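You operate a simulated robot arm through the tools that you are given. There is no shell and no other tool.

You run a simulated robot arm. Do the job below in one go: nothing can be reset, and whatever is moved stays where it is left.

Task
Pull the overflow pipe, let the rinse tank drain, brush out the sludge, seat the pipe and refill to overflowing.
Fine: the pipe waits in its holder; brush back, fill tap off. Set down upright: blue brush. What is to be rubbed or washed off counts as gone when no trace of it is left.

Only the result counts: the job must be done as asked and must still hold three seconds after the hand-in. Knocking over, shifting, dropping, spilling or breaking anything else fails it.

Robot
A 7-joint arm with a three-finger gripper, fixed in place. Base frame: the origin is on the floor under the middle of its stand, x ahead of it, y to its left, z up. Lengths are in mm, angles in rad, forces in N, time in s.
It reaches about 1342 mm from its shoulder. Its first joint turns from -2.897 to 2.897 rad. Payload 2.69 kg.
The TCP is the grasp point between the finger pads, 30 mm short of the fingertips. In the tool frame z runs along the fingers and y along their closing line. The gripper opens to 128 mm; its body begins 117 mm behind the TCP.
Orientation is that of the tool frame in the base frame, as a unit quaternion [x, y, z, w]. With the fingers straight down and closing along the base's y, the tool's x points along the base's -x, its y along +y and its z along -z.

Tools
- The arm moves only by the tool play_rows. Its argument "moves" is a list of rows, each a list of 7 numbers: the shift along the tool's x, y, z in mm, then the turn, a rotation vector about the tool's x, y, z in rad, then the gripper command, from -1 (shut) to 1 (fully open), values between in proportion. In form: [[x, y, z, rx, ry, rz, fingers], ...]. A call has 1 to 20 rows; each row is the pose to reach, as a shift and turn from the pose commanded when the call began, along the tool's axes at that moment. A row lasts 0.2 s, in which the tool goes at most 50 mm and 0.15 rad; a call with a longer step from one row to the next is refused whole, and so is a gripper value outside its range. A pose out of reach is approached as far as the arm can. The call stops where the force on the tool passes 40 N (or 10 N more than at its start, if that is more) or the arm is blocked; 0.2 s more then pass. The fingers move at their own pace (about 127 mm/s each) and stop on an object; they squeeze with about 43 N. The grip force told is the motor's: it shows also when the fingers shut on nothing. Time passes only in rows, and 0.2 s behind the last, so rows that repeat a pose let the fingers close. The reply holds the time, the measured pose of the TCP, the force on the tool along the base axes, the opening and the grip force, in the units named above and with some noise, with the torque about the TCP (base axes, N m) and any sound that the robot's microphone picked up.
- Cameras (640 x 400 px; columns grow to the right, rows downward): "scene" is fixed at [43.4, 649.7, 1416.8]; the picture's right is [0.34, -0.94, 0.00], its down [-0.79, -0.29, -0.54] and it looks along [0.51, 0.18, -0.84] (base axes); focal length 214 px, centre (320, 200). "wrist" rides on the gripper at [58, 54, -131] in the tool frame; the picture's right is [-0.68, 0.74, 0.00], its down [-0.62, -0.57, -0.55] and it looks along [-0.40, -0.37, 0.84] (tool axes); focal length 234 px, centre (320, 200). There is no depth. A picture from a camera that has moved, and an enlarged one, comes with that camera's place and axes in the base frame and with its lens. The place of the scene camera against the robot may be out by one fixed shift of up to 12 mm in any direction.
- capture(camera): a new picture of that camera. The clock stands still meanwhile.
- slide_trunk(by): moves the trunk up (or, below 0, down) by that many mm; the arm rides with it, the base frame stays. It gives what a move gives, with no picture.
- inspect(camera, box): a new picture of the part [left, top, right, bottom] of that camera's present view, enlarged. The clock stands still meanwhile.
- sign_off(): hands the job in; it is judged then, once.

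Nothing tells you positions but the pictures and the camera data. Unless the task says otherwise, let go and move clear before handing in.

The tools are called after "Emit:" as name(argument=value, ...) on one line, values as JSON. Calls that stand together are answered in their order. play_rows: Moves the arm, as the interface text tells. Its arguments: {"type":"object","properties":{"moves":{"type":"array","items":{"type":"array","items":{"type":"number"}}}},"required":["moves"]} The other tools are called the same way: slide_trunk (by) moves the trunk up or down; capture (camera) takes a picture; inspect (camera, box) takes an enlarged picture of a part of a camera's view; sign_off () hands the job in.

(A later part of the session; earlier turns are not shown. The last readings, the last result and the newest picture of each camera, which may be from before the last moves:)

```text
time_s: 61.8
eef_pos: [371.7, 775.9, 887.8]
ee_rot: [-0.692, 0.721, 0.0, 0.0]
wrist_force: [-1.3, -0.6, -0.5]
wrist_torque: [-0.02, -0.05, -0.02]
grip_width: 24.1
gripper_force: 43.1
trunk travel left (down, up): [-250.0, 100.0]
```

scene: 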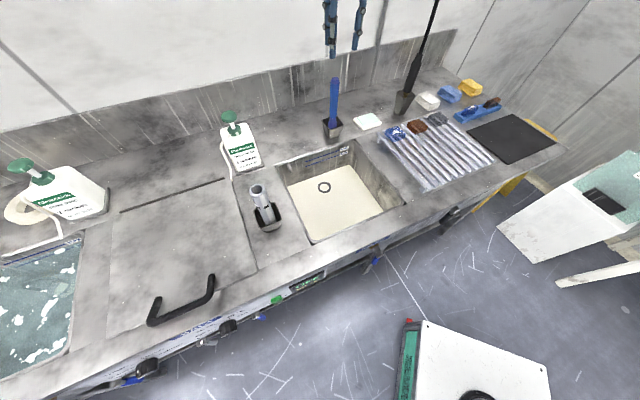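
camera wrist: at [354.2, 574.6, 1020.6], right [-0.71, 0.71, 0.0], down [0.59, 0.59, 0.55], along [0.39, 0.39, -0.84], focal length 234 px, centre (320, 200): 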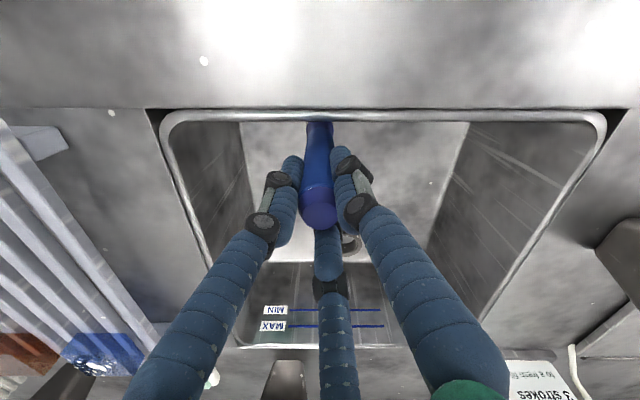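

Emit:
play_rows(moves=[[0, 0, 1.5, 0, 0, 0, -1], [29.1, -31.7, 1.5, 0, 0, 0, -1], [58.2, -63.3, 1.5, 0, 0, 0, -1], [87.3, -95.0, 1.5, 0, 0, 0, -1], [115.0, -125.2, 1.5, 0, 0, 0, -1], [103.2, -136.0, 1.5, 0, 0, 0, -1], [74.1, -104.3, 1.5, 0, 0, 0, -1], [45.0, -72.7, 1.5, 0, 0, 0, -1], [16.0, -41.0, 1.5, 0, 0, 0, -1], [7.1, -49.1, 1.5, 0, 0, 0, -1], [36.2, -80.8, 1.5, 0, 0, 0, -1], [65.3, -112.4, 1.5, 0, 0, 0, -1], [77.5, -125.7, 1.5, 0, 0, 0, -1], [77.5, -125.7, -10, 0, 0, 0, -1], [77.5, -125.7, -50, 0, 0, 0, -1], [77.5, -125.7, -95, 0, 0, 0, -1], [77.5, -125.7, -140, 0, 0, 0, -1], [77.5, -125.7, -185, 0, 0, 0, -1], [77.5, -125.7, -230, 0, 0, 0, -1], [77.5, -125.7, -257, 0, 0, 0, -1]])

Emit:
capture(camera="wrist")

Emit:
inspect(camera="scene", box=[270, 90, 410, 250])

```text
time_s: 66.0
eef_pos: [491.9, 692.7, 1145.5]
ee_rot: [-0.692, 0.722, 0.0, 0.0]
wrist_force: [-1.0, 0.2, -0.5]
wrist_torque: [0.05, 0.0, -0.01]
grip_width: 24.2
gripper_force: 42.9
trunk travel left (down, up): [-250.0, 100.0]
```

```text
taken
camera wrist: at [435.6, 635.6, 1278.0], right [-0.71, 0.71, 0.0], down [0.59, 0.59, 0.55], along [0.39, 0.39, -0.84], focal length 234 px, centre (320, 200)
```

wrist: 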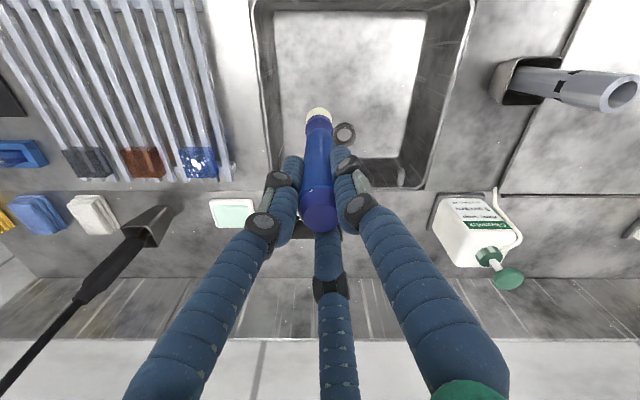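

```text
2.50 times, centred on (340, 170) of scene
camera zoom: at [43.4, 649.7, 1416.8], right [0.34, -0.94, 0.0], down [-0.79, -0.29, -0.54], along [0.51, 0.18, -0.84], focal length 536 px, centre (270, 275)
```

zoom: 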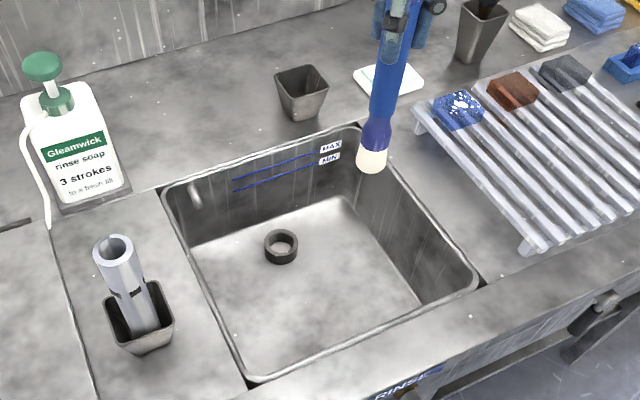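

Still clean. Now I carry the brush back over its cup.

Emit:
play_rows(moves=[[-28.3, -34.4, 0, 0, 0, 0, -1], [-56.5, -68.8, 0, 0, 0, 0, -1], [-84.8, -103.3, 0, 0, 0, 0, -1], [-113, -137.7, 0, 0, 0, 0, -1], [-141.3, -172.1, 0, 0, 0, 0, -1], [-141.3, -172.1, 0, 0, 0, 0, -1]])

Emit:
inspect(camera="wrist", box=[240, 60, 400, 240])

Emit:
inspect(camera="scene", box=[270, 40, 390, 160])

```text
time_s: 67.4
eef_pos: [667.7, 822.0, 1149.7]
ee_rot: [-0.693, 0.721, 0.001, 0.004]
wrist_force: [-1.6, -3.1, 2.3]
wrist_torque: [0.31, -0.25, -0.01]
grip_width: 23.9
gripper_force: 42.9
trunk travel left (down, up): [-250.0, 100.0]
```

```text
2.22 times, centred on (320, 150) of wrist
camera zoom: at [612.3, 764.8, 1282.4], right [-0.71, 0.71, 0.0], down [0.59, 0.59, 0.55], along [0.39, 0.39, -0.83], focal length 520 px, centre (320, 311)
```

zoom: 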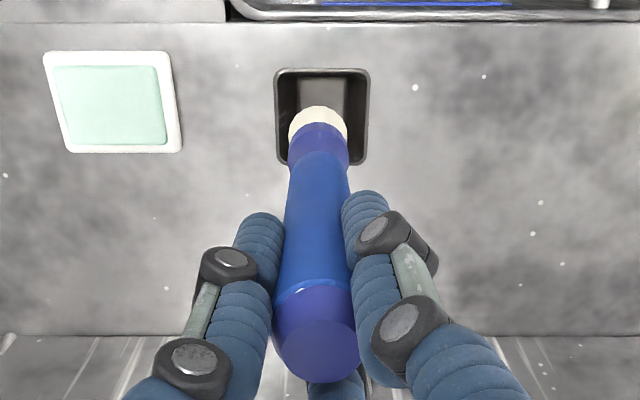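

```text
3.33 times, centred on (330, 100) of scene
camera zoom: at [43.4, 649.7, 1416.8], right [0.34, -0.94, 0.0], down [-0.79, -0.29, -0.54], along [0.51, 0.18, -0.84], focal length 715 px, centre (287, 533)
```

zoom: 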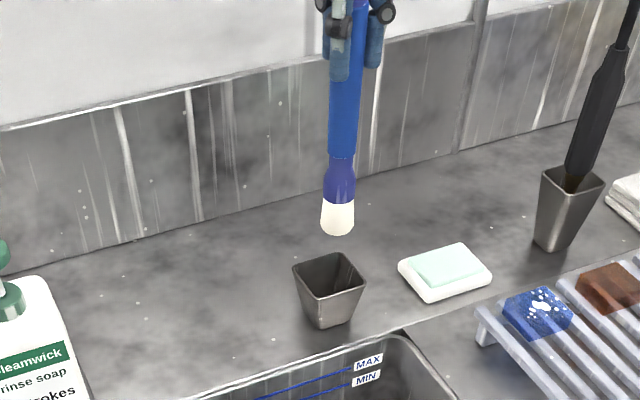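

The force reading shows a few newtons, possibly a transient. I hold still a moment and read again.

Emit:
play_rows(moves=[[0, 0, 0, 0, 0, 0, -1], [0, 0, 0, 0, 0, 0, -1]])

Emit:
capture(camera="scene")

Emit:
capture(camera="wrist")

```text
time_s: 68.0
eef_pos: [671.6, 825.1, 1141.9]
ee_rot: [-0.692, 0.721, 0.0, -0.001]
wrist_force: [0.2, 0.5, -0.5]
wrist_torque: [0.02, -0.01, 0.01]
grip_width: 23.8
gripper_force: 43.5
trunk travel left (down, up): [-250.0, 100.0]
```

```text
taken
```

scene: 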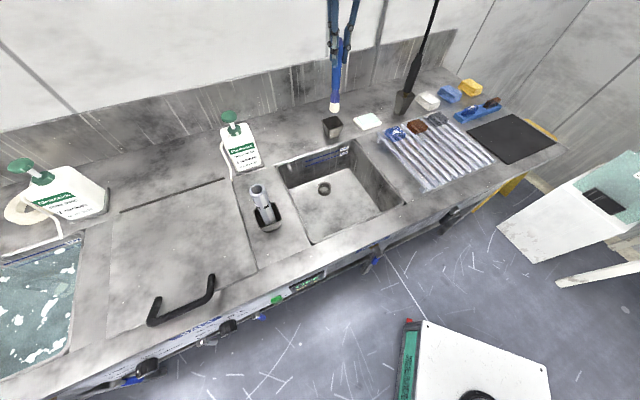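

```text
taken
camera wrist: at [615.5, 769.1, 1273.7], right [-0.71, 0.71, 0.0], down [0.59, 0.59, 0.55], along [0.39, 0.39, -0.84], focal length 234 px, centre (320, 200)
```

wrist: 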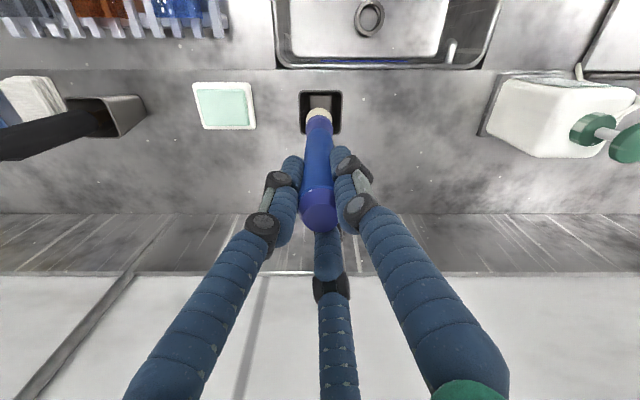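

It was only a transient; forces are back to zero and the brush is above the cup. I lower it.

Emit:
play_rows(moves=[[0, 0, 20, 0, 0, 0, -1], [0, 0, 40, 0, 0, 0, -1], [0, 0, 58, 0, 0, 0, -1], [0, 0, 74, 0, 0, 0, -1], [0, 0, 86, 0, 0, 0, -1], [0, 0, 90, 0, 0, 0, -1]])

Emit:
inspect(camera="scene", box=[280, 60, 380, 160])

Emit:
inspect(camera="wrist", box=[240, 80, 400, 240])

```text
time_s: 69.4
eef_pos: [672.3, 825.8, 1053.1]
ee_rot: [-0.692, 0.722, 0.0, 0.001]
wrist_force: [-0.9, 0.0, -0.8]
wrist_torque: [0.01, 0.0, 0.02]
grip_width: 24.0
gripper_force: 42.7
trunk travel left (down, up): [-250.0, 100.0]
```

```text
4.00 times, centred on (330, 110) of scene
camera zoom: at [43.4, 649.7, 1416.8], right [0.34, -0.94, 0.0], down [-0.79, -0.29, -0.54], along [0.51, 0.18, -0.84], focal length 858 px, centre (280, 560)
```

zoom: 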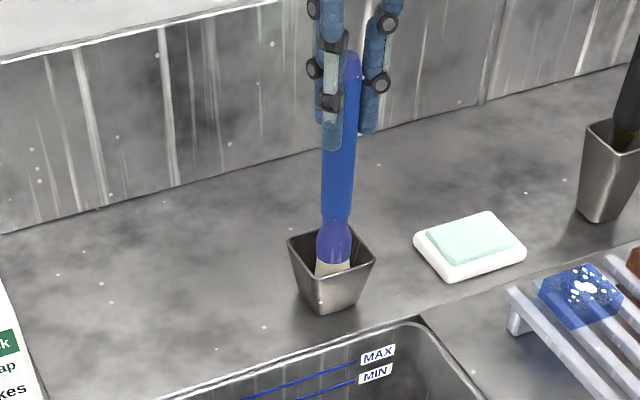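

```text
2.50 times, centred on (320, 160) of wrist
camera zoom: at [616.5, 769.4, 1185.8], right [-0.71, 0.71, 0.0], down [0.59, 0.59, 0.55], along [0.39, 0.39, -0.84], focal length 585 px, centre (320, 300)
```

zoom: 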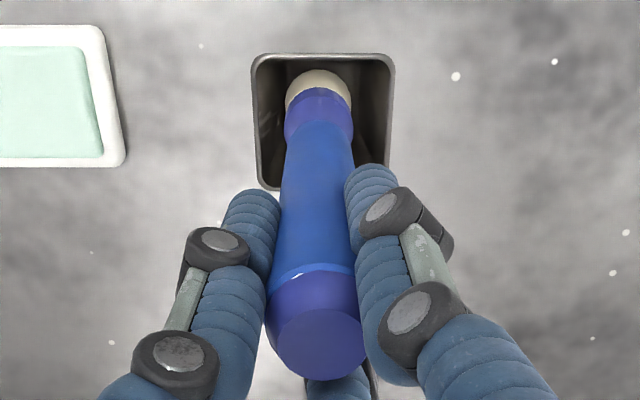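

Emit:
play_rows(moves=[[-0.7, 0.7, 5, 0, 0, 0, -1], [-0.7, 0.7, 8, 0, 0, 0, -1], [-0.7, 0.7, 10, 0, 0, 0, -1]])

```text
time_s: 70.2
eef_pos: [672.3, 827.2, 1043.5]
ee_rot: [-0.692, 0.722, 0.0, 0.001]
wrist_force: [0.0, 0.6, -1.0]
wrist_torque: [-0.03, -0.01, -0.02]
grip_width: 24.0
gripper_force: 43.0
trunk travel left (down, up): [-250.0, 100.0]
```

Emit:
play_rows(moves=[[0, 0, 2, 0, 0, 0, -1], [0, 0, 4, 0, 0, 0, -1]])

```text
time_s: 70.8
eef_pos: [673.0, 826.3, 1041.4]
ee_rot: [-0.692, 0.722, 0.0, 0.0]
wrist_force: [-0.3, 0.3, 1.4]
wrist_torque: [0.01, 0.07, -0.01]
grip_width: 23.8
gripper_force: 42.7
trunk travel left (down, up): [-250.0, 100.0]
```

The tuft touches the cup floor. I press one more millimetre and open slowly.

Emit:
play_rows(moves=[[0, 0, 1, 0, 0, 0, -1], [0, 0, 1, 0, 0, 0, -0.6], [0, 0, 0, 0, 0, 0, -0.5], [0, 0, 0, 0, 0, 0, -0.3], [0, 0, 0, 0, 0, 0, -0.1], [0, 0, 0, 0, 0, 0, -0.1]])

Emit:
inspect(camera="scene", box=[280, 60, 380, 160])

Emit:
inspect(camera="wrist", box=[240, 80, 400, 240])

```text
time_s: 72.2
eef_pos: [673.0, 826.6, 1039.9]
ee_rot: [-0.692, 0.722, 0.001, -0.001]
wrist_force: [-0.7, -0.2, 1.3]
wrist_torque: [0.01, 0.02, -0.03]
grip_width: 57.6
gripper_force: 0.0
trunk travel left (down, up): [-250.0, 100.0]
```

```text
4.00 times, centred on (330, 110) of scene
camera zoom: at [43.4, 649.7, 1416.8], right [0.34, -0.94, 0.0], down [-0.79, -0.29, -0.54], along [0.51, 0.18, -0.84], focal length 858 px, centre (280, 560)
```

zoom: 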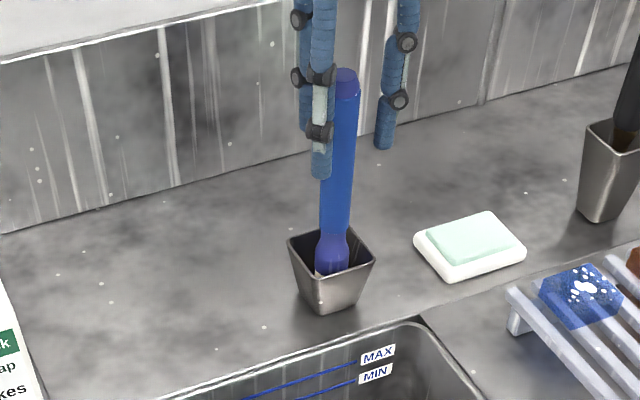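

```text
2.50 times, centred on (320, 160) of wrist
camera zoom: at [615.9, 770.6, 1172.3], right [-0.71, 0.71, 0.0], down [0.59, 0.59, 0.55], along [0.39, 0.39, -0.84], focal length 585 px, centre (320, 300)
```

zoom: 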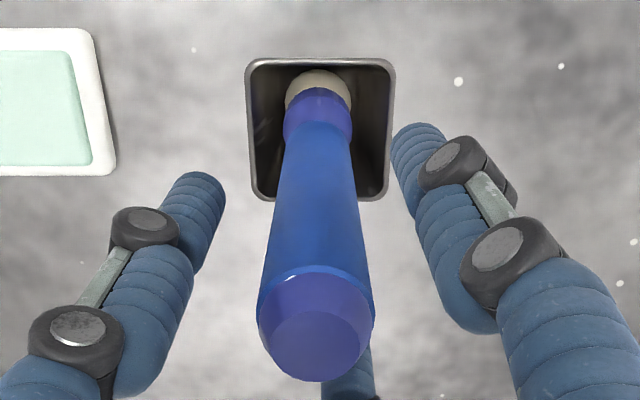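

The brush stands upright in its cup. I raise clear and check it, then go back to the pipe.

Emit:
play_rows(moves=[[0, 0, -15, 0, 0, 0, 0], [0, 0, -40, 0, 0, 0, 0], [0, 0, -75, 0, 0, 0, 0], [0, 0, -110, 0, 0, 0, 0], [0, 0, -115, 0, 0, 0, 0]])

Emit:
capture(camera="wrist")

Emit:
inspect(camera="scene", box=[280, 60, 380, 160])

```text
time_s: 73.4
eef_pos: [673.2, 828.6, 1155.1]
ee_rot: [-0.692, 0.722, 0.0, -0.001]
wrist_force: [-0.4, -0.2, 0.2]
wrist_torque: [-0.01, -0.01, -0.04]
grip_width: 63.9
gripper_force: 0.1
trunk travel left (down, up): [-250.0, 100.0]
```

```text
taken
camera wrist: at [615.7, 770.3, 1286.6], right [-0.71, 0.71, 0.0], down [0.59, 0.59, 0.55], along [0.39, 0.39, -0.84], focal length 234 px, centre (320, 200)
```

wrist: 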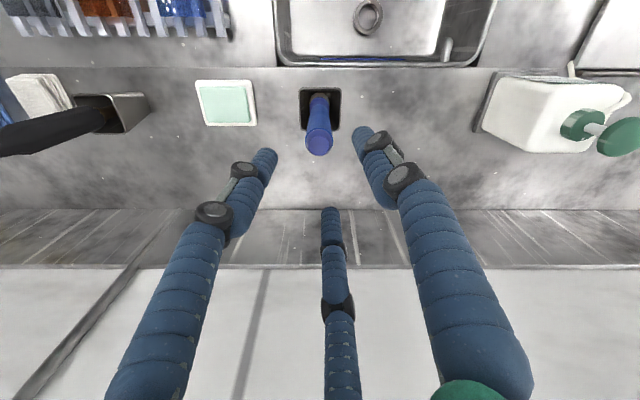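

```text
4.00 times, centred on (330, 110) of scene
camera zoom: at [43.4, 649.7, 1416.8], right [0.34, -0.94, 0.0], down [-0.79, -0.29, -0.54], along [0.51, 0.18, -0.84], focal length 858 px, centre (280, 560)
```

zoom: 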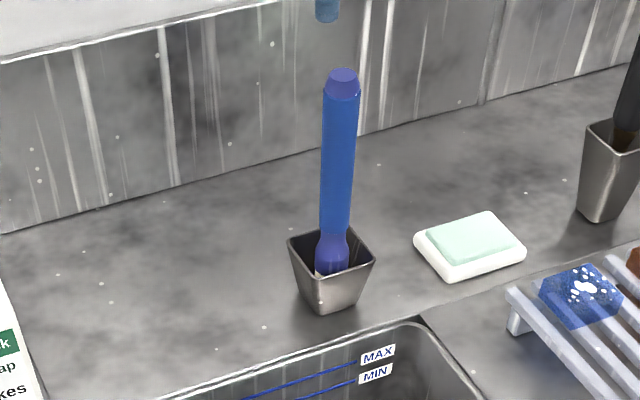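

Brush is fine. On the way to the pipe I stop above the collar to fix its exact position.

Emit:
play_rows(moves=[[8.7, 38.7, 0, 0, 0, 0, 0], [17.4, 77.5, 0, 0, 0, 0, 0], [26, 116.2, 0, 0, 0, 0, 0], [34.7, 154.9, 0, 0, 0, 0, 0], [34.7, 154.9, 0, 0, 0, 0, 0], [34.7, 154.9, 0, 0, 0, 0, 0]])

Emit:
inspect(camera="wrist", box=[240, 40, 400, 160])

Emit:
inspect(camera="scene", box=[280, 160, 360, 220])

```text
time_s: 74.8
eef_pos: [517.2, 801.2, 1154.3]
ee_rot: [-0.692, 0.722, -0.001, 0.0]
wrist_force: [0.7, 0.9, -0.7]
wrist_torque: [0.02, 0.06, -0.01]
grip_width: 64.0
gripper_force: 0.0
trunk travel left (down, up): [-250.0, 100.0]
```

```text
3.33 times, centred on (320, 100) of wrist
camera zoom: at [460.1, 743.9, 1285.7], right [-0.71, 0.71, 0.0], down [0.59, 0.59, 0.55], along [0.39, 0.39, -0.84], focal length 781 px, centre (320, 533)
```

zoom: 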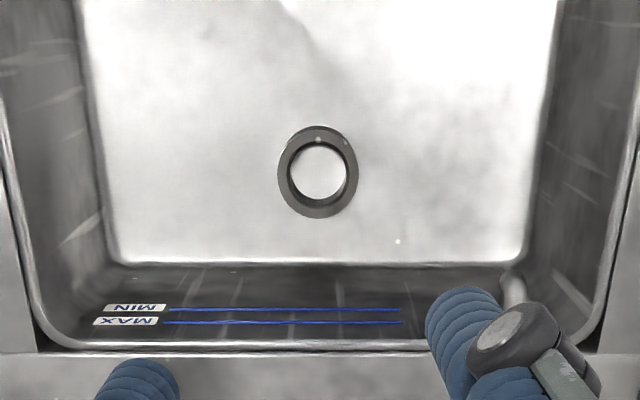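

```text
6.67 times, centred on (320, 190) of scene
camera zoom: at [43.4, 649.7, 1416.8], right [0.34, -0.94, 0.0], down [-0.79, -0.29, -0.54], along [0.51, 0.18, -0.84], focal length 1430 px, centre (320, 267)
```

zoom: 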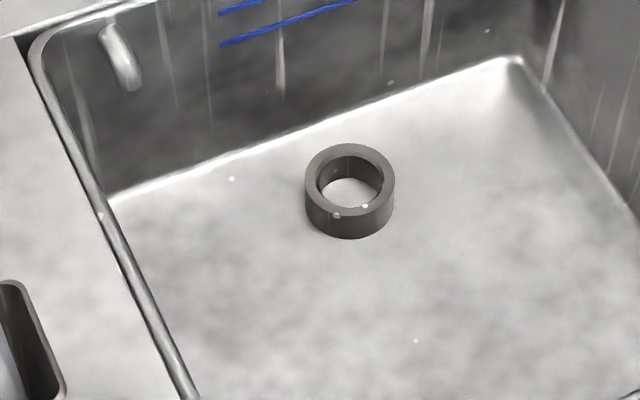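

The collar lies where the pipe was gripped. Now I go back over the pipe in its holder.

Emit:
play_rows(moves=[[-10, 43.8, 0, 0, 0, 0, 0], [-20, 87.6, 0, 0, 0, 0, 0], [-30, 131.4, 0, 0, 0, 0, 0], [-40, 175.2, 0, 0, 0, 0, 0], [-50, 219, 0, 0, 0, 0, 0], [-60, 262.7, 0, 0, 0, 0, 0], [-60, 262.7, 0, 0, 0, 0, 0]])

Emit:
inspect(camera="wrist", box=[240, 60, 400, 220])

Emit:
inspect(camera="scene", box=[220, 150, 320, 250])

```text
time_s: 76.4
eef_pos: [256.2, 869.6, 1156.7]
ee_rot: [-0.692, 0.722, -0.001, 0.001]
wrist_force: [-1.8, 0.6, 0.2]
wrist_torque: [-0.03, -0.08, -0.04]
grip_width: 64.1
gripper_force: 0.0
trunk travel left (down, up): [-250.0, 100.0]
```

```text
2.50 times, centred on (320, 140) of wrist
camera zoom: at [199.6, 812.5, 1288.3], right [-0.71, 0.71, 0.0], down [0.59, 0.59, 0.55], along [0.39, 0.39, -0.84], focal length 585 px, centre (320, 350)
```

zoom: 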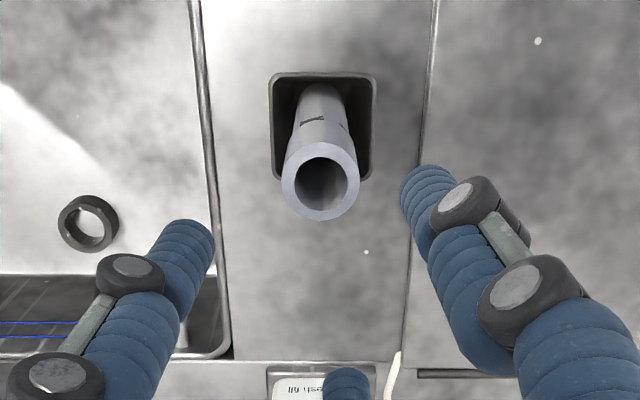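

```text
4.00 times, centred on (270, 200) of scene
camera zoom: at [43.4, 649.7, 1416.8], right [0.34, -0.94, 0.0], down [-0.79, -0.29, -0.54], along [0.51, 0.18, -0.84], focal length 858 px, centre (520, 200)
```

zoom: 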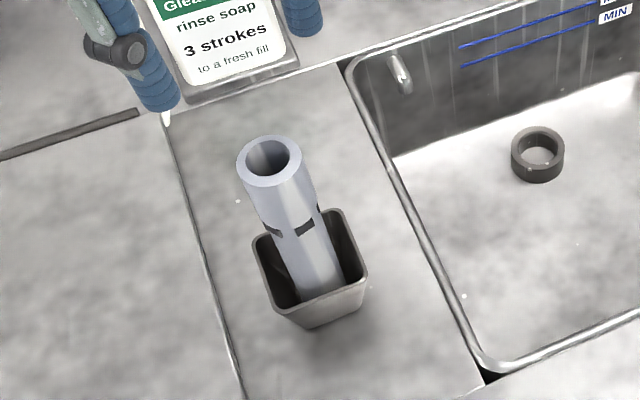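

The pipe top is nearly centred under the hand. I descend around it and close at the same grip height as before.

Emit:
play_rows(moves=[[0, 0, 40, 0, 0, 0, 0], [0, 0, 75, 0, 0, 0, 0], [0, 0, 105, 0, 0, 0, 0], [-0.6, -0.6, 125, 0, 0, 0, -0.1], [-1.2, -1.2, 140, 0, 0, 0, -0.2], [-1.2, -1.2, 140, 0, 0, 0, -0.2]])

Emit:
inspect(camera="wrist", box=[240, 80, 400, 240])

```text
time_s: 77.8
eef_pos: [257.3, 871.6, 1016.1]
ee_rot: [-0.692, 0.722, 0.0, 0.0]
wrist_force: [-0.2, 0.3, -0.7]
wrist_torque: [0.03, -0.02, 0.0]
grip_width: 51.0
gripper_force: 0.1
trunk travel left (down, up): [-250.0, 100.0]
```

```text
2.50 times, centred on (320, 160) of wrist
camera zoom: at [200.6, 814.7, 1147.8], right [-0.71, 0.71, 0.0], down [0.59, 0.59, 0.55], along [0.39, 0.39, -0.84], focal length 585 px, centre (320, 300)
```

zoom: 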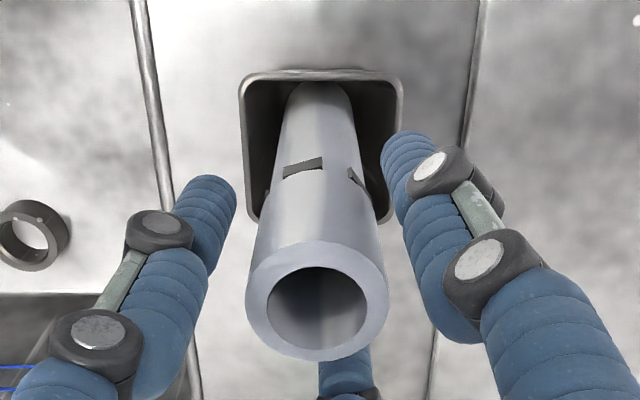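

Emit:
play_rows(moves=[[0, 0, 0, 0, 0, 0, -1], [0, 0, 0, 0, 0, 0, -1], [0, 0, 0, 0, 0, 0, -1], [0, 0, 0, 0, 0, 0, -1]])

Emit:
play_rows(moves=[[0, 0, -5, 0, 0, 0, -1], [0, 0, -20, 0, 0, 0, -1], [0, 0, -45, 0, 0, 0, -1], [0, 0, -75, 0, 0, 0, -1], [0, 0, -105, 0, 0, 0, -1]])

Emit:
inspect(camera="scene", box=[200, 120, 320, 240])

Emit:
capture(camera="wrist")

```text
time_s: 78.8
eef_pos: [257.1, 869.8, 1016.5]
ee_rot: [-0.692, 0.722, 0.0, -0.001]
wrist_force: [0.1, 0.4, -1.2]
wrist_torque: [0.01, 0.0, 0.01]
grip_width: 32.5
gripper_force: 42.7
trunk travel left (down, up): [-250.0, 100.0]
```

```text
time_s: 80.0
eef_pos: [256.7, 871.4, 1121.9]
ee_rot: [-0.692, 0.722, 0.0, -0.002]
wrist_force: [-0.3, 0.8, -2.2]
wrist_torque: [0.0, -0.05, 0.02]
grip_width: 32.6
gripper_force: 42.6
trunk travel left (down, up): [-250.0, 100.0]
```

```text
3.33 times, centred on (260, 180) of scene
camera zoom: at [43.4, 649.7, 1416.8], right [0.34, -0.94, 0.0], down [-0.79, -0.29, -0.54], along [0.51, 0.18, -0.84], focal length 715 px, centre (520, 267)
```

zoom: 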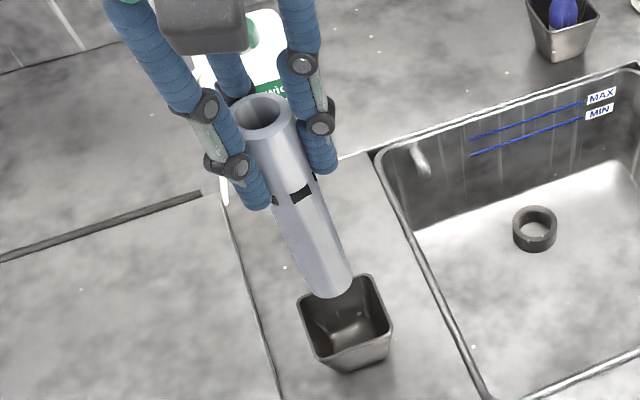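

```text
taken
camera wrist: at [200.5, 814.6, 1253.8], right [-0.71, 0.71, 0.0], down [0.59, 0.59, 0.55], along [0.39, 0.39, -0.84], focal length 234 px, centre (320, 200)
```

wrist: 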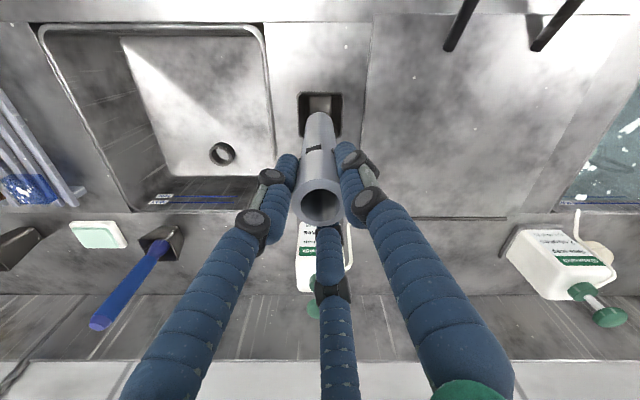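

Same grip as before. I carry the pipe back over the collar.

Emit:
play_rows(moves=[[9.9, -43.6, 0, 0, 0, 0, -1], [19.8, -87.2, 0, 0, 0, 0, -1], [29.7, -130.9, 0, 0, 0, 0, -1], [39.6, -174.5, 0, 0, 0, 0, -1], [49.5, -218.1, 0, 0, 0, 0, -1], [59.4, -261.7, 0, 0, 0, 0, -1], [59.4, -261.7, 0, 0, 0, 0, -1], [59.4, -261.7, 0, 0, 0, 0, -1]])

Emit:
inspect(camera="wrist", box=[240, 60, 400, 220])

Emit:
inspect(camera="scene", box=[270, 100, 370, 220])

```text
time_s: 81.8
eef_pos: [515.8, 803.5, 1123.2]
ee_rot: [-0.692, 0.721, 0.0, -0.001]
wrist_force: [0.2, 0.6, -0.5]
wrist_torque: [-0.01, -0.02, -0.02]
grip_width: 32.6
gripper_force: 42.6
trunk travel left (down, up): [-250.0, 100.0]
```

```text
2.50 times, centred on (320, 140) of wrist
camera zoom: at [460.0, 746.0, 1255.3], right [-0.71, 0.71, 0.0], down [0.59, 0.59, 0.55], along [0.39, 0.39, -0.84], focal length 585 px, centre (320, 350)
```

zoom: 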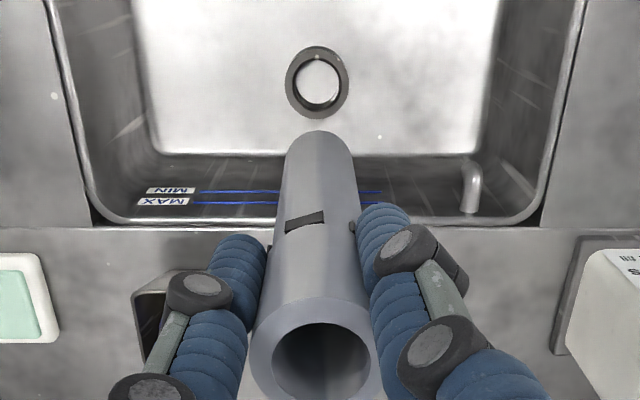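

```text
3.33 times, centred on (320, 160) of scene
camera zoom: at [43.4, 649.7, 1416.8], right [0.34, -0.94, 0.0], down [-0.79, -0.29, -0.54], along [0.51, 0.18, -0.84], focal length 715 px, centre (320, 333)
```

zoom: 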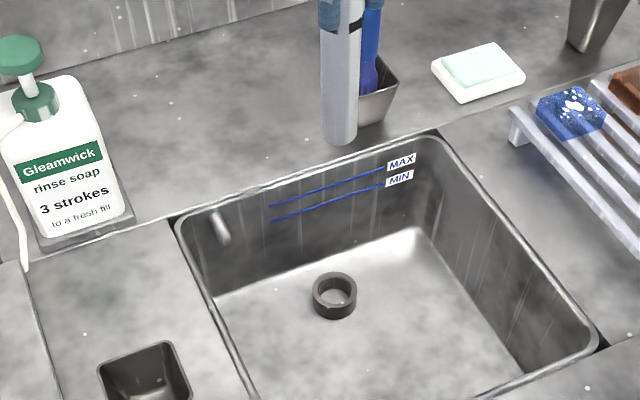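

Emit:
play_rows(moves=[[0, 0, 45, 0, 0, 0, -1], [0, 0, 90, 0, 0, 0, -1], [0, 0, 130, 0, 0, 0, -1], [0, 0, 165, 0, 0, 0, -1], [0, 0, 190, 0, 0, 0, -1], [0, 0, 207, 0, 0, 0, -1], [0, 0, 207, 0, 0, 0, -1]])

Emit:
inspect(camera="scene", box=[280, 130, 370, 220])

Emit:
inspect(camera="wrist", box=[240, 60, 400, 220])

```text
time_s: 83.4
eef_pos: [519.1, 800.1, 911.9]
ee_rot: [-0.692, 0.722, 0.0, 0.0]
wrist_force: [0.2, 0.7, -1.4]
wrist_torque: [-0.02, 0.0, 0.01]
grip_width: 32.5
gripper_force: 43.5
trunk travel left (down, up): [-250.0, 100.0]
```

```text
4.44 times, centred on (325, 175) of scene
camera zoom: at [43.4, 649.7, 1416.8], right [0.34, -0.94, 0.0], down [-0.79, -0.29, -0.54], along [0.51, 0.18, -0.84], focal length 953 px, centre (298, 311)
```

zoom: 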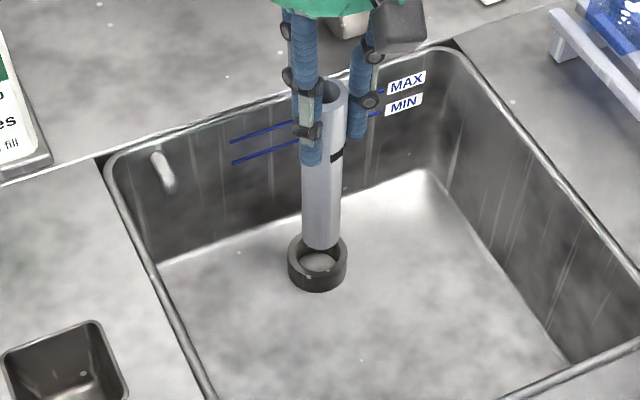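

```text
2.50 times, centred on (320, 140) of wrist
camera zoom: at [462.1, 743.9, 1044.6], right [-0.71, 0.71, 0.0], down [0.59, 0.59, 0.55], along [0.39, 0.39, -0.84], focal length 585 px, centre (320, 350)
```

zoom: 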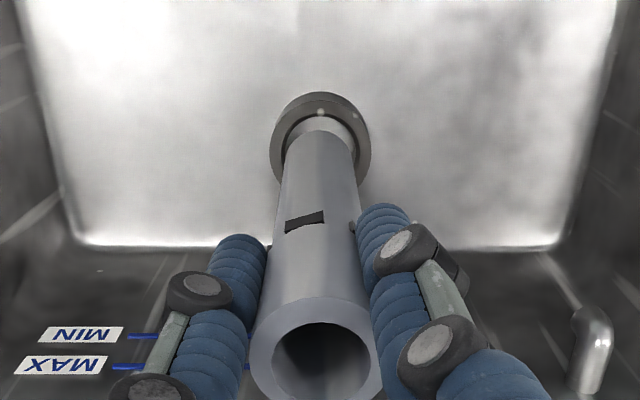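

Pipe and collar look concentric from both cameras. I lower it slowly, watching the force.

Emit:
play_rows(moves=[[0, 0, 8, 0, 0, 0, -1], [0, 0, 16, 0, 0, 0, -1], [0, 0, 22, 0, 0, 0, -1], [0, 0, 28, 0, 0, 0, -1], [0, 0, 33, 0, 0, 0, -1]])

Emit:
inspect(camera="scene", box=[290, 150, 350, 210])

```text
time_s: 84.6
eef_pos: [517.2, 801.5, 880.4]
ee_rot: [-0.692, 0.722, 0.0, 0.002]
wrist_force: [5.8, 3.3, -0.5]
wrist_torque: [0.35, -0.81, -0.01]
grip_width: 32.8
gripper_force: 43.0
trunk travel left (down, up): [-250.0, 100.0]
```

```text
6.67 times, centred on (320, 180) of scene
camera zoom: at [43.4, 649.7, 1416.8], right [0.34, -0.94, 0.0], down [-0.79, -0.29, -0.54], along [0.51, 0.18, -0.84], focal length 1430 px, centre (320, 333)
```

zoom: 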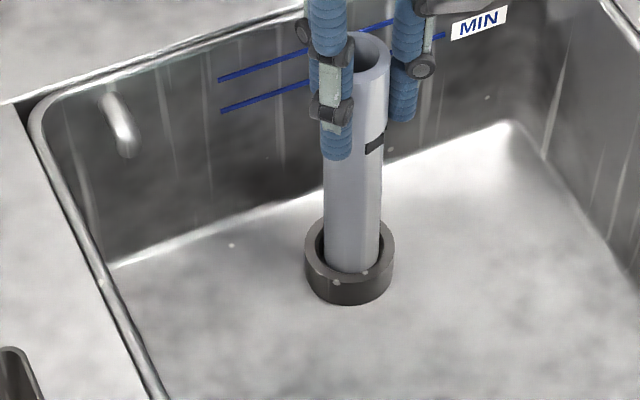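

The pipe is inside the collar and lightly touching its front side. I ease 1.5 mm backwards and keep lowering.

Emit:
play_rows(moves=[[-1.2, -1.1, 0, 0, 0, 0, -1], [-1.2, -1.1, 3, 0, 0, 0, -1], [-1.2, -1.1, 6, 0, 0, 0, -1], [-1.2, -1.1, 9, 0, 0, 0, -1]])

```text
time_s: 85.6
eef_pos: [516.8, 802.4, 870.9]
ee_rot: [-0.692, 0.722, 0.0, 0.0]
wrist_force: [-0.5, -0.4, -2.1]
wrist_torque: [0.0, -0.04, -0.01]
grip_width: 32.7
gripper_force: 43.2
trunk travel left (down, up): [-250.0, 100.0]
```

Emit:
play_rows(moves=[[0, 0, 3, 0, 0, 0, -1], [0, 0, 6, 0, 0, 0, -1], [0, 0, 8, 0, 0, 0, -1], [0, 0, 10, 0, 0, 0, -1]])

Emit:
inspect(camera="scene", box=[290, 150, 350, 210])

```text
time_s: 86.6
eef_pos: [516.6, 801.9, 862.0]
ee_rot: [-0.692, 0.722, 0.0, 0.0]
wrist_force: [0.2, -0.6, -0.9]
wrist_torque: [-0.03, -0.02, 0.03]
grip_width: 32.3
gripper_force: 42.9
trunk travel left (down, up): [-250.0, 100.0]
```

```text
6.67 times, centred on (320, 180) of scene
camera zoom: at [43.4, 649.7, 1416.8], right [0.34, -0.94, 0.0], down [-0.79, -0.29, -0.54], along [0.51, 0.18, -0.84], focal length 1430 px, centre (320, 333)
```

zoom: 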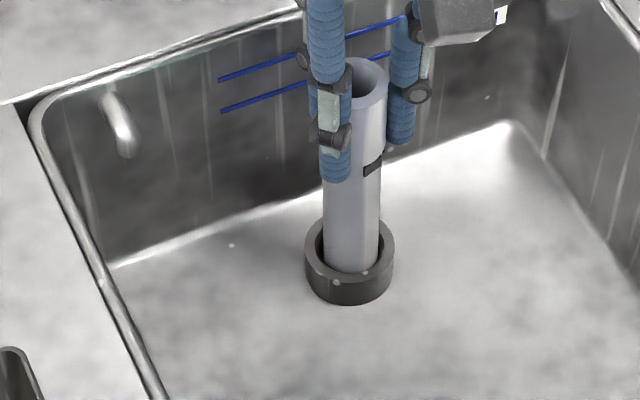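

It is back at about the original seat height, without firm contact yet. I lower until it bears on the seat.

Emit:
play_rows(moves=[[0, 0, 1.5, 0, 0, 0, -1], [0, 0, 3, 0, 0, 0, -1]])

```text
time_s: 87.2
eef_pos: [517.3, 802.1, 861.8]
ee_rot: [-0.692, 0.722, 0.0, 0.002]
wrist_force: [-0.5, -6.2, 19.4]
wrist_torque: [-0.73, 0.25, 0.02]
grip_width: 32.4
gripper_force: 42.8
trunk travel left (down, up): [-250.0, 100.0]
```

It bears firmly at 861.8, which matches the original seat. I unload and release.

Emit:
play_rows(moves=[[0, 0, -1.5, 0, 0, 0, -1], [0, 0, -1.5, 0, 0, 0, -0.4], [0, 0, -1.5, 0, 0, 0, -0.2], [0, 0, -1.5, 0, 0, 0, -0.2], [0, 0, -1.5, 0, 0, 0, -0.2]])

Emit:
inspect(camera="scene", box=[290, 140, 360, 210])

Emit:
inspect(camera="wrist", box=[240, 80, 400, 240])

```text
time_s: 88.4
eef_pos: [516.5, 802.4, 859.6]
ee_rot: [-0.692, 0.722, 0.0, 0.0]
wrist_force: [1.0, -0.5, 0.6]
wrist_torque: [-0.02, 0.0, 0.0]
grip_width: 51.2
gripper_force: 0.1
trunk travel left (down, up): [-250.0, 100.0]
```

```text
5.71 times, centred on (325, 175) of scene
camera zoom: at [43.4, 649.7, 1416.8], right [0.34, -0.94, 0.0], down [-0.79, -0.29, -0.54], along [0.51, 0.18, -0.84], focal length 1226 px, centre (291, 343)
```

zoom: 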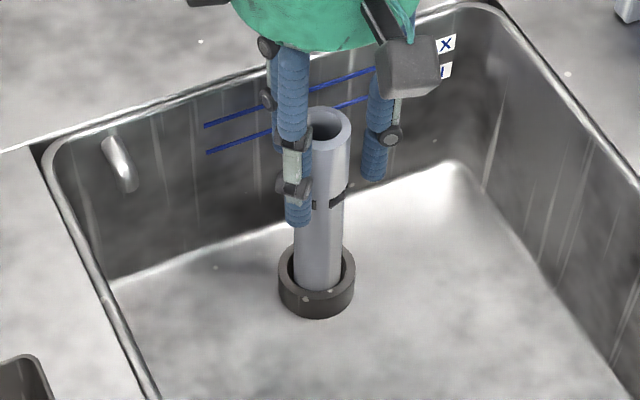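

```text
2.50 times, centred on (320, 160) of wrist
camera zoom: at [460.9, 745.2, 992.3], right [-0.71, 0.71, 0.0], down [0.59, 0.59, 0.55], along [0.39, 0.39, -0.84], focal length 585 px, centre (320, 300)
```

zoom: 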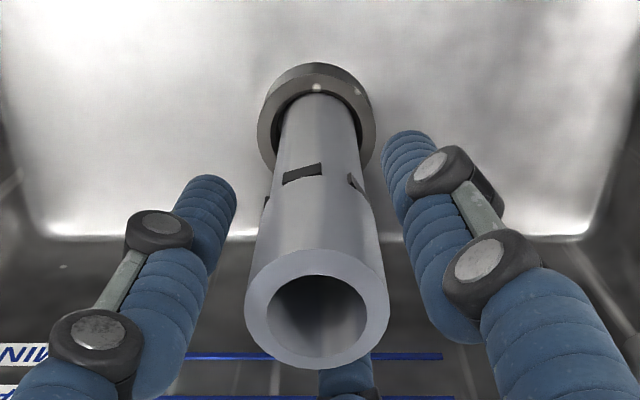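

The pipe stands upright in its collar. I raise the hand clear.

Emit:
play_rows(moves=[[0, 0, -15, 0, 0, 0, -0.1], [0, 0, -40, 0, 0, 0, 0], [0, 0, -80, 0, 0, 0, 0], [0, 0, -125, 0, 0, 0, 0], [0, 0, -170, 0, 0, 0, 0], [0, 0, -215, 0, 0, 0, 0], [0, 0, -240, 0, 0, 0, 0]])

Emit:
inspect(camera="wrist", box=[240, 60, 400, 180])

Emit:
inspect(camera="scene", box=[270, 130, 390, 250])

```text
time_s: 90.0
eef_pos: [516.1, 798.9, 1099.5]
ee_rot: [-0.692, 0.722, -0.001, 0.0]
wrist_force: [0.1, 0.5, 0.3]
wrist_torque: [0.03, -0.02, 0.01]
grip_width: 64.1
gripper_force: 0.1
trunk travel left (down, up): [-250.0, 100.0]
```

```text
3.33 times, centred on (320, 120) of wrist
camera zoom: at [460.3, 742.4, 1232.0], right [-0.71, 0.71, 0.0], down [0.59, 0.59, 0.55], along [0.39, 0.39, -0.84], focal length 781 px, centre (320, 467)
```

zoom: 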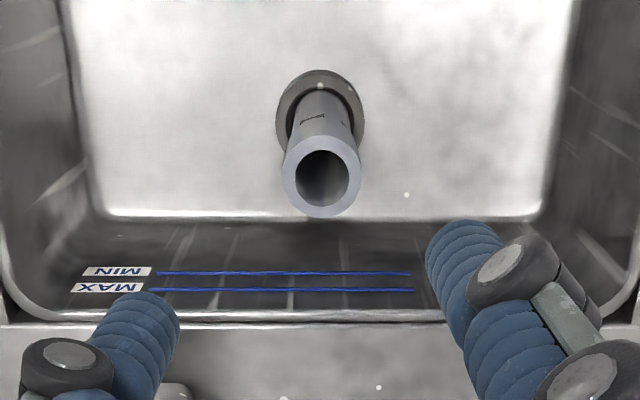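

```text
3.33 times, centred on (330, 190) of scene
camera zoom: at [43.4, 649.7, 1416.8], right [0.34, -0.94, 0.0], down [-0.79, -0.29, -0.54], along [0.51, 0.18, -0.84], focal length 715 px, centre (287, 233)
```

zoom: 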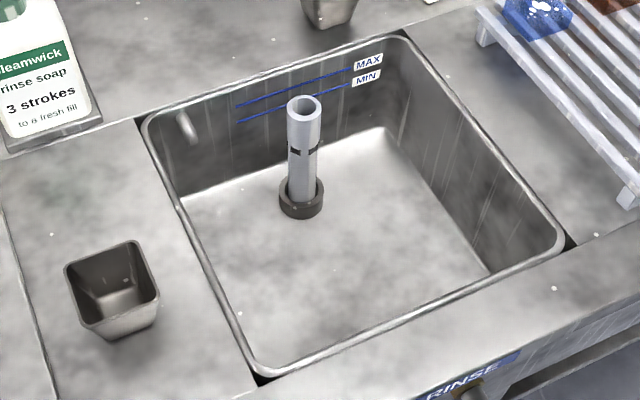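

The pipe is seated upright and the tank is empty and clean. Next comes the fill tap: I close the fingers, move out in front of the counter and look at it.

Emit:
play_rows(moves=[[38.8, 24.3, 0, 0, 0, 0, -1], [77.6, 48.5, 0, 0, 0, 0, -1], [116.4, 72.8, 0, 0, 0, 0, -1], [155.2, 97, 0, 0, 0, 0, -1], [194, 121.3, 0, 0, 0, 0, -1], [232.9, 145.5, 0, 0, 0, 0, -1], [271.7, 169.8, 0, 0, 0, 0, -1], [310.5, 194, 0, 0, 0, 0, -1], [349.3, 218.3, 0, 0, 0, 0, -1], [388.1, 242.5, 0, 0, 0, 0, -1], [388.1, 242.5, 40, 0, 0, 0, -1], [388.1, 242.5, 80, 0, 0, 0, -1], [388.1, 242.5, 100, 0, 0, 0, -1], [388.1, 242.5, 100, 0, 0, 0, -1]])

Emit:
capture(camera="wrist")

Emit:
capture(camera="scene")

```text
time_s: 93.0
eef_pos: [257.2, 423.4, 1000.5]
ee_rot: [-0.692, 0.722, 0.001, 0.0]
wrist_force: [-0.6, -0.4, -0.8]
wrist_torque: [0.01, -0.03, -0.01]
grip_width: 2.3
gripper_force: 31.9
trunk travel left (down, up): [-250.0, 100.0]
```

```text
taken
camera wrist: at [201.7, 366.3, 1132.1], right [-0.71, 0.71, 0.0], down [0.59, 0.59, 0.55], along [0.39, 0.39, -0.84], focal length 234 px, centre (320, 200)
```

wrist: 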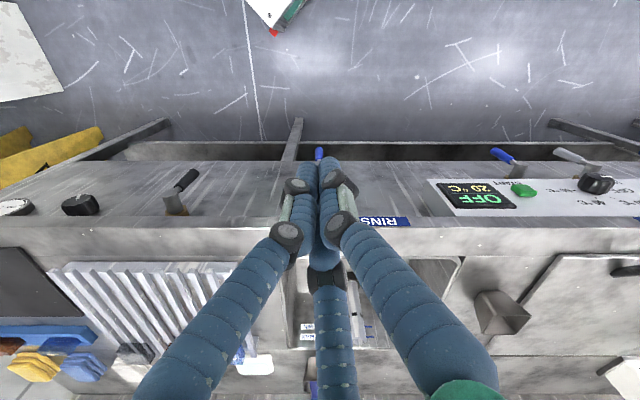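

```text
taken
```

scene: 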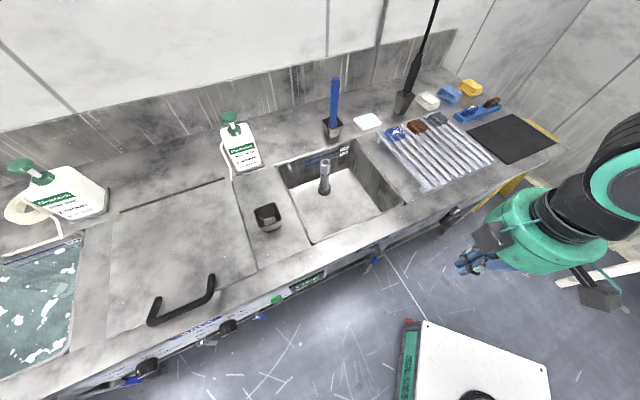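

All levers hang straight down. I pitch the gripper 45° up so the fingers point at the panel and the camera sees the tap from the front.

Emit:
play_rows(moves=[[0, 0, 0, 0.0886, -0.0965, 0, -1], [0, 0, 0, 0.1772, -0.193, 0, -1], [0, 0, 0, 0.2658, -0.2895, 0, -1], [0, 0, 0, 0.3544, -0.386, 0, -1], [0, 0, 0, 0.443, -0.4825, 0, -1], [0, 0, 0, 0.5314, -0.5783, 0, -1], [0, 0, 0, 0.5314, -0.5783, 0, -1]])

Emit:
capture(camera="wrist")

Emit:
capture(camera="scene")

```text
time_s: 94.6
eef_pos: [258.5, 422.8, 1000.9]
ee_rot: [-0.639, 0.666, 0.009, 0.384]
wrist_force: [0.8, -1.7, 0.2]
wrist_torque: [0.05, -0.03, 0.04]
grip_width: 2.2
gripper_force: 31.3
out of reach, approached as far as the arm can: row 5
trunk travel left (down, up): [-250.0, 100.0]
```

```text
taken
camera wrist: at [153.0, 317.2, 1037.2], right [-0.71, 0.71, 0.0], down [0.14, 0.14, 0.98], along [0.69, 0.69, -0.2], focal length 234 px, centre (320, 200)
```

wrist: 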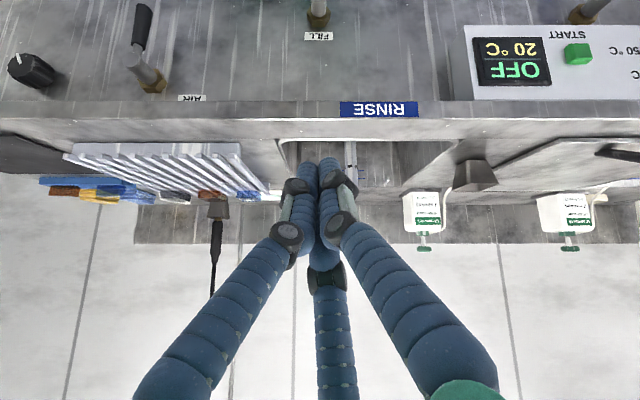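

```text
taken
```

scene: 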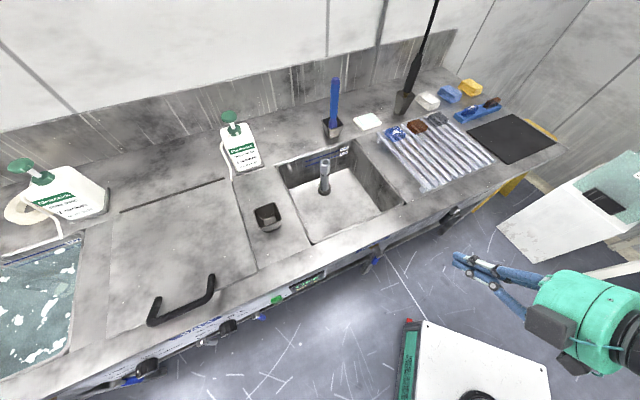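

The view from the front shows the FILL tap; the black one is labelled AIR. I lower the trunk in steps to bring the arm down to tap height.

Emit:
slide_trunk(by=-100)

Emit:
capture(camera="scene")

```text
time_s: 95.9
eef_pos: [259.4, 424.2, 899.8]
ee_rot: [-0.639, 0.667, 0.008, 0.383]
wrist_force: [-0.1, 1.0, 0.6]
wrist_torque: [-0.02, 0.02, 0.02]
grip_width: 2.4
gripper_force: 31.7
trunk travel left (down, up): [-150.0, 200.0]
```

```text
taken
```

scene: 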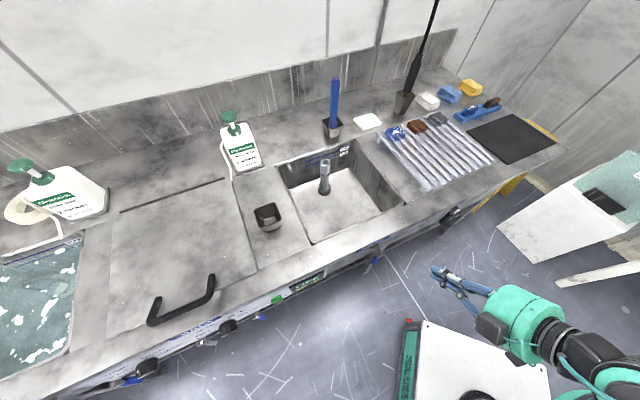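

Emit:
slide_trunk(by=-130)

Emit:
capture(camera="wrist")

Emit:
inspect(camera="wrist", box=[240, 60, 400, 220])

Emit:
capture(camera="scene")

```text
time_s: 97.5
eef_pos: [258.3, 423.5, 770.0]
ee_rot: [-0.64, 0.667, 0.009, 0.383]
wrist_force: [-0.5, 0.5, -0.7]
wrist_torque: [-0.02, -0.02, -0.02]
grip_width: 2.2
gripper_force: 31.8
trunk travel left (down, up): [-20.0, 330.0]
```

```text
taken
camera wrist: at [153.3, 317.9, 807.1], right [-0.71, 0.71, 0.0], down [0.14, 0.14, 0.98], along [0.69, 0.69, -0.2], focal length 234 px, centre (320, 200)
```

wrist: 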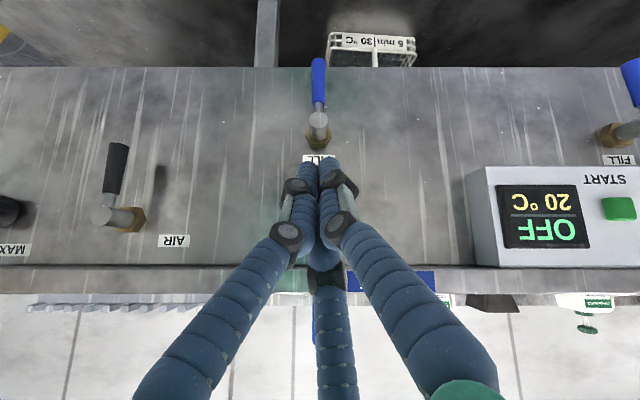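

```text
2.50 times, centred on (320, 140) of wrist
camera zoom: at [153.3, 317.9, 807.1], right [-0.71, 0.71, 0.0], down [0.14, 0.14, 0.98], along [0.69, 0.69, -0.2], focal length 585 px, centre (320, 350)
```

zoom: 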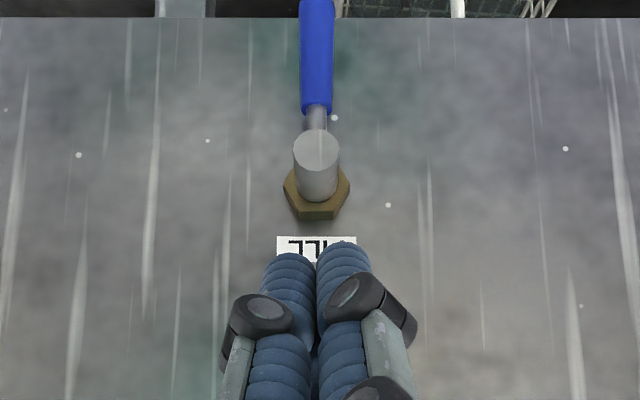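

```text
taken
```

scene: 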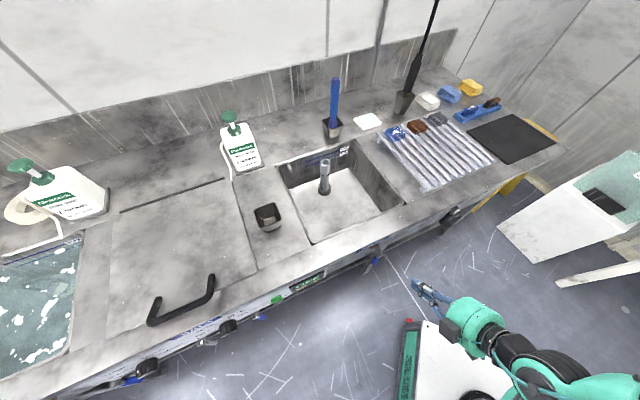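

The tap axis is near v=-115, z=633 and its blue lever hangs down to z≈533 at depth ≈625. I bring the closed fingers in front of and just left of the lever.

Emit:
play_rows(moves=[[10.3, 19.8, 31.7, 0, 0, 0, -1], [20.6, 39.5, 63.4, 0, 0, 0, -1], [30.8, 59.3, 95, 0, 0, 0, -1], [41.1, 79, 126.7, 0, 0, 0, -1], [51.4, 98.8, 158.4, 0, 0, 0, -1], [51.4, 98.8, 158.4, 0, 0, 0, -1]])

Emit:
capture(camera="wrist")

Emit:
capture(camera="scene")

```text
time_s: 98.9
eef_pos: [259.5, 476.5, 584.8]
ee_rot: [-0.64, 0.666, 0.009, 0.383]
wrist_force: [-0.5, 0.5, 0.4]
wrist_torque: [0.01, -0.02, 0.01]
grip_width: 2.0
gripper_force: 31.3
trunk travel left (down, up): [-20.0, 330.0]
```

```text
taken
camera wrist: at [153.7, 370.0, 621.4], right [-0.71, 0.71, 0.0], down [0.14, 0.14, 0.98], along [0.69, 0.69, -0.2], focal length 234 px, centre (320, 200)
```

wrist: 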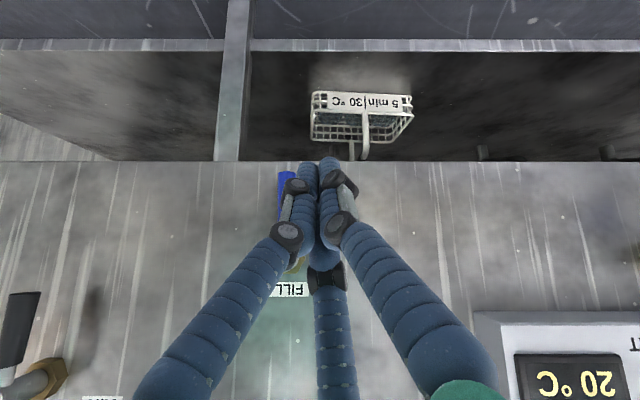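

```text
taken
```

scene: 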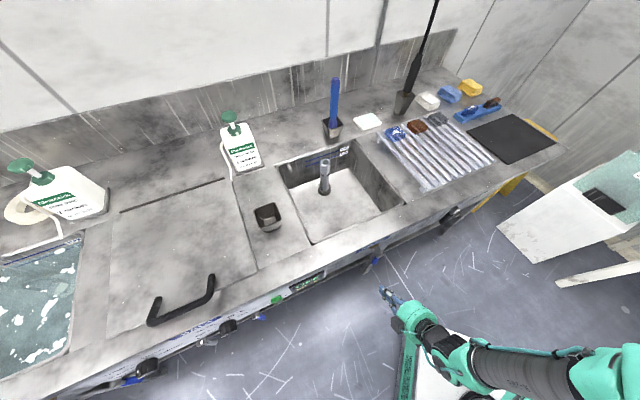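

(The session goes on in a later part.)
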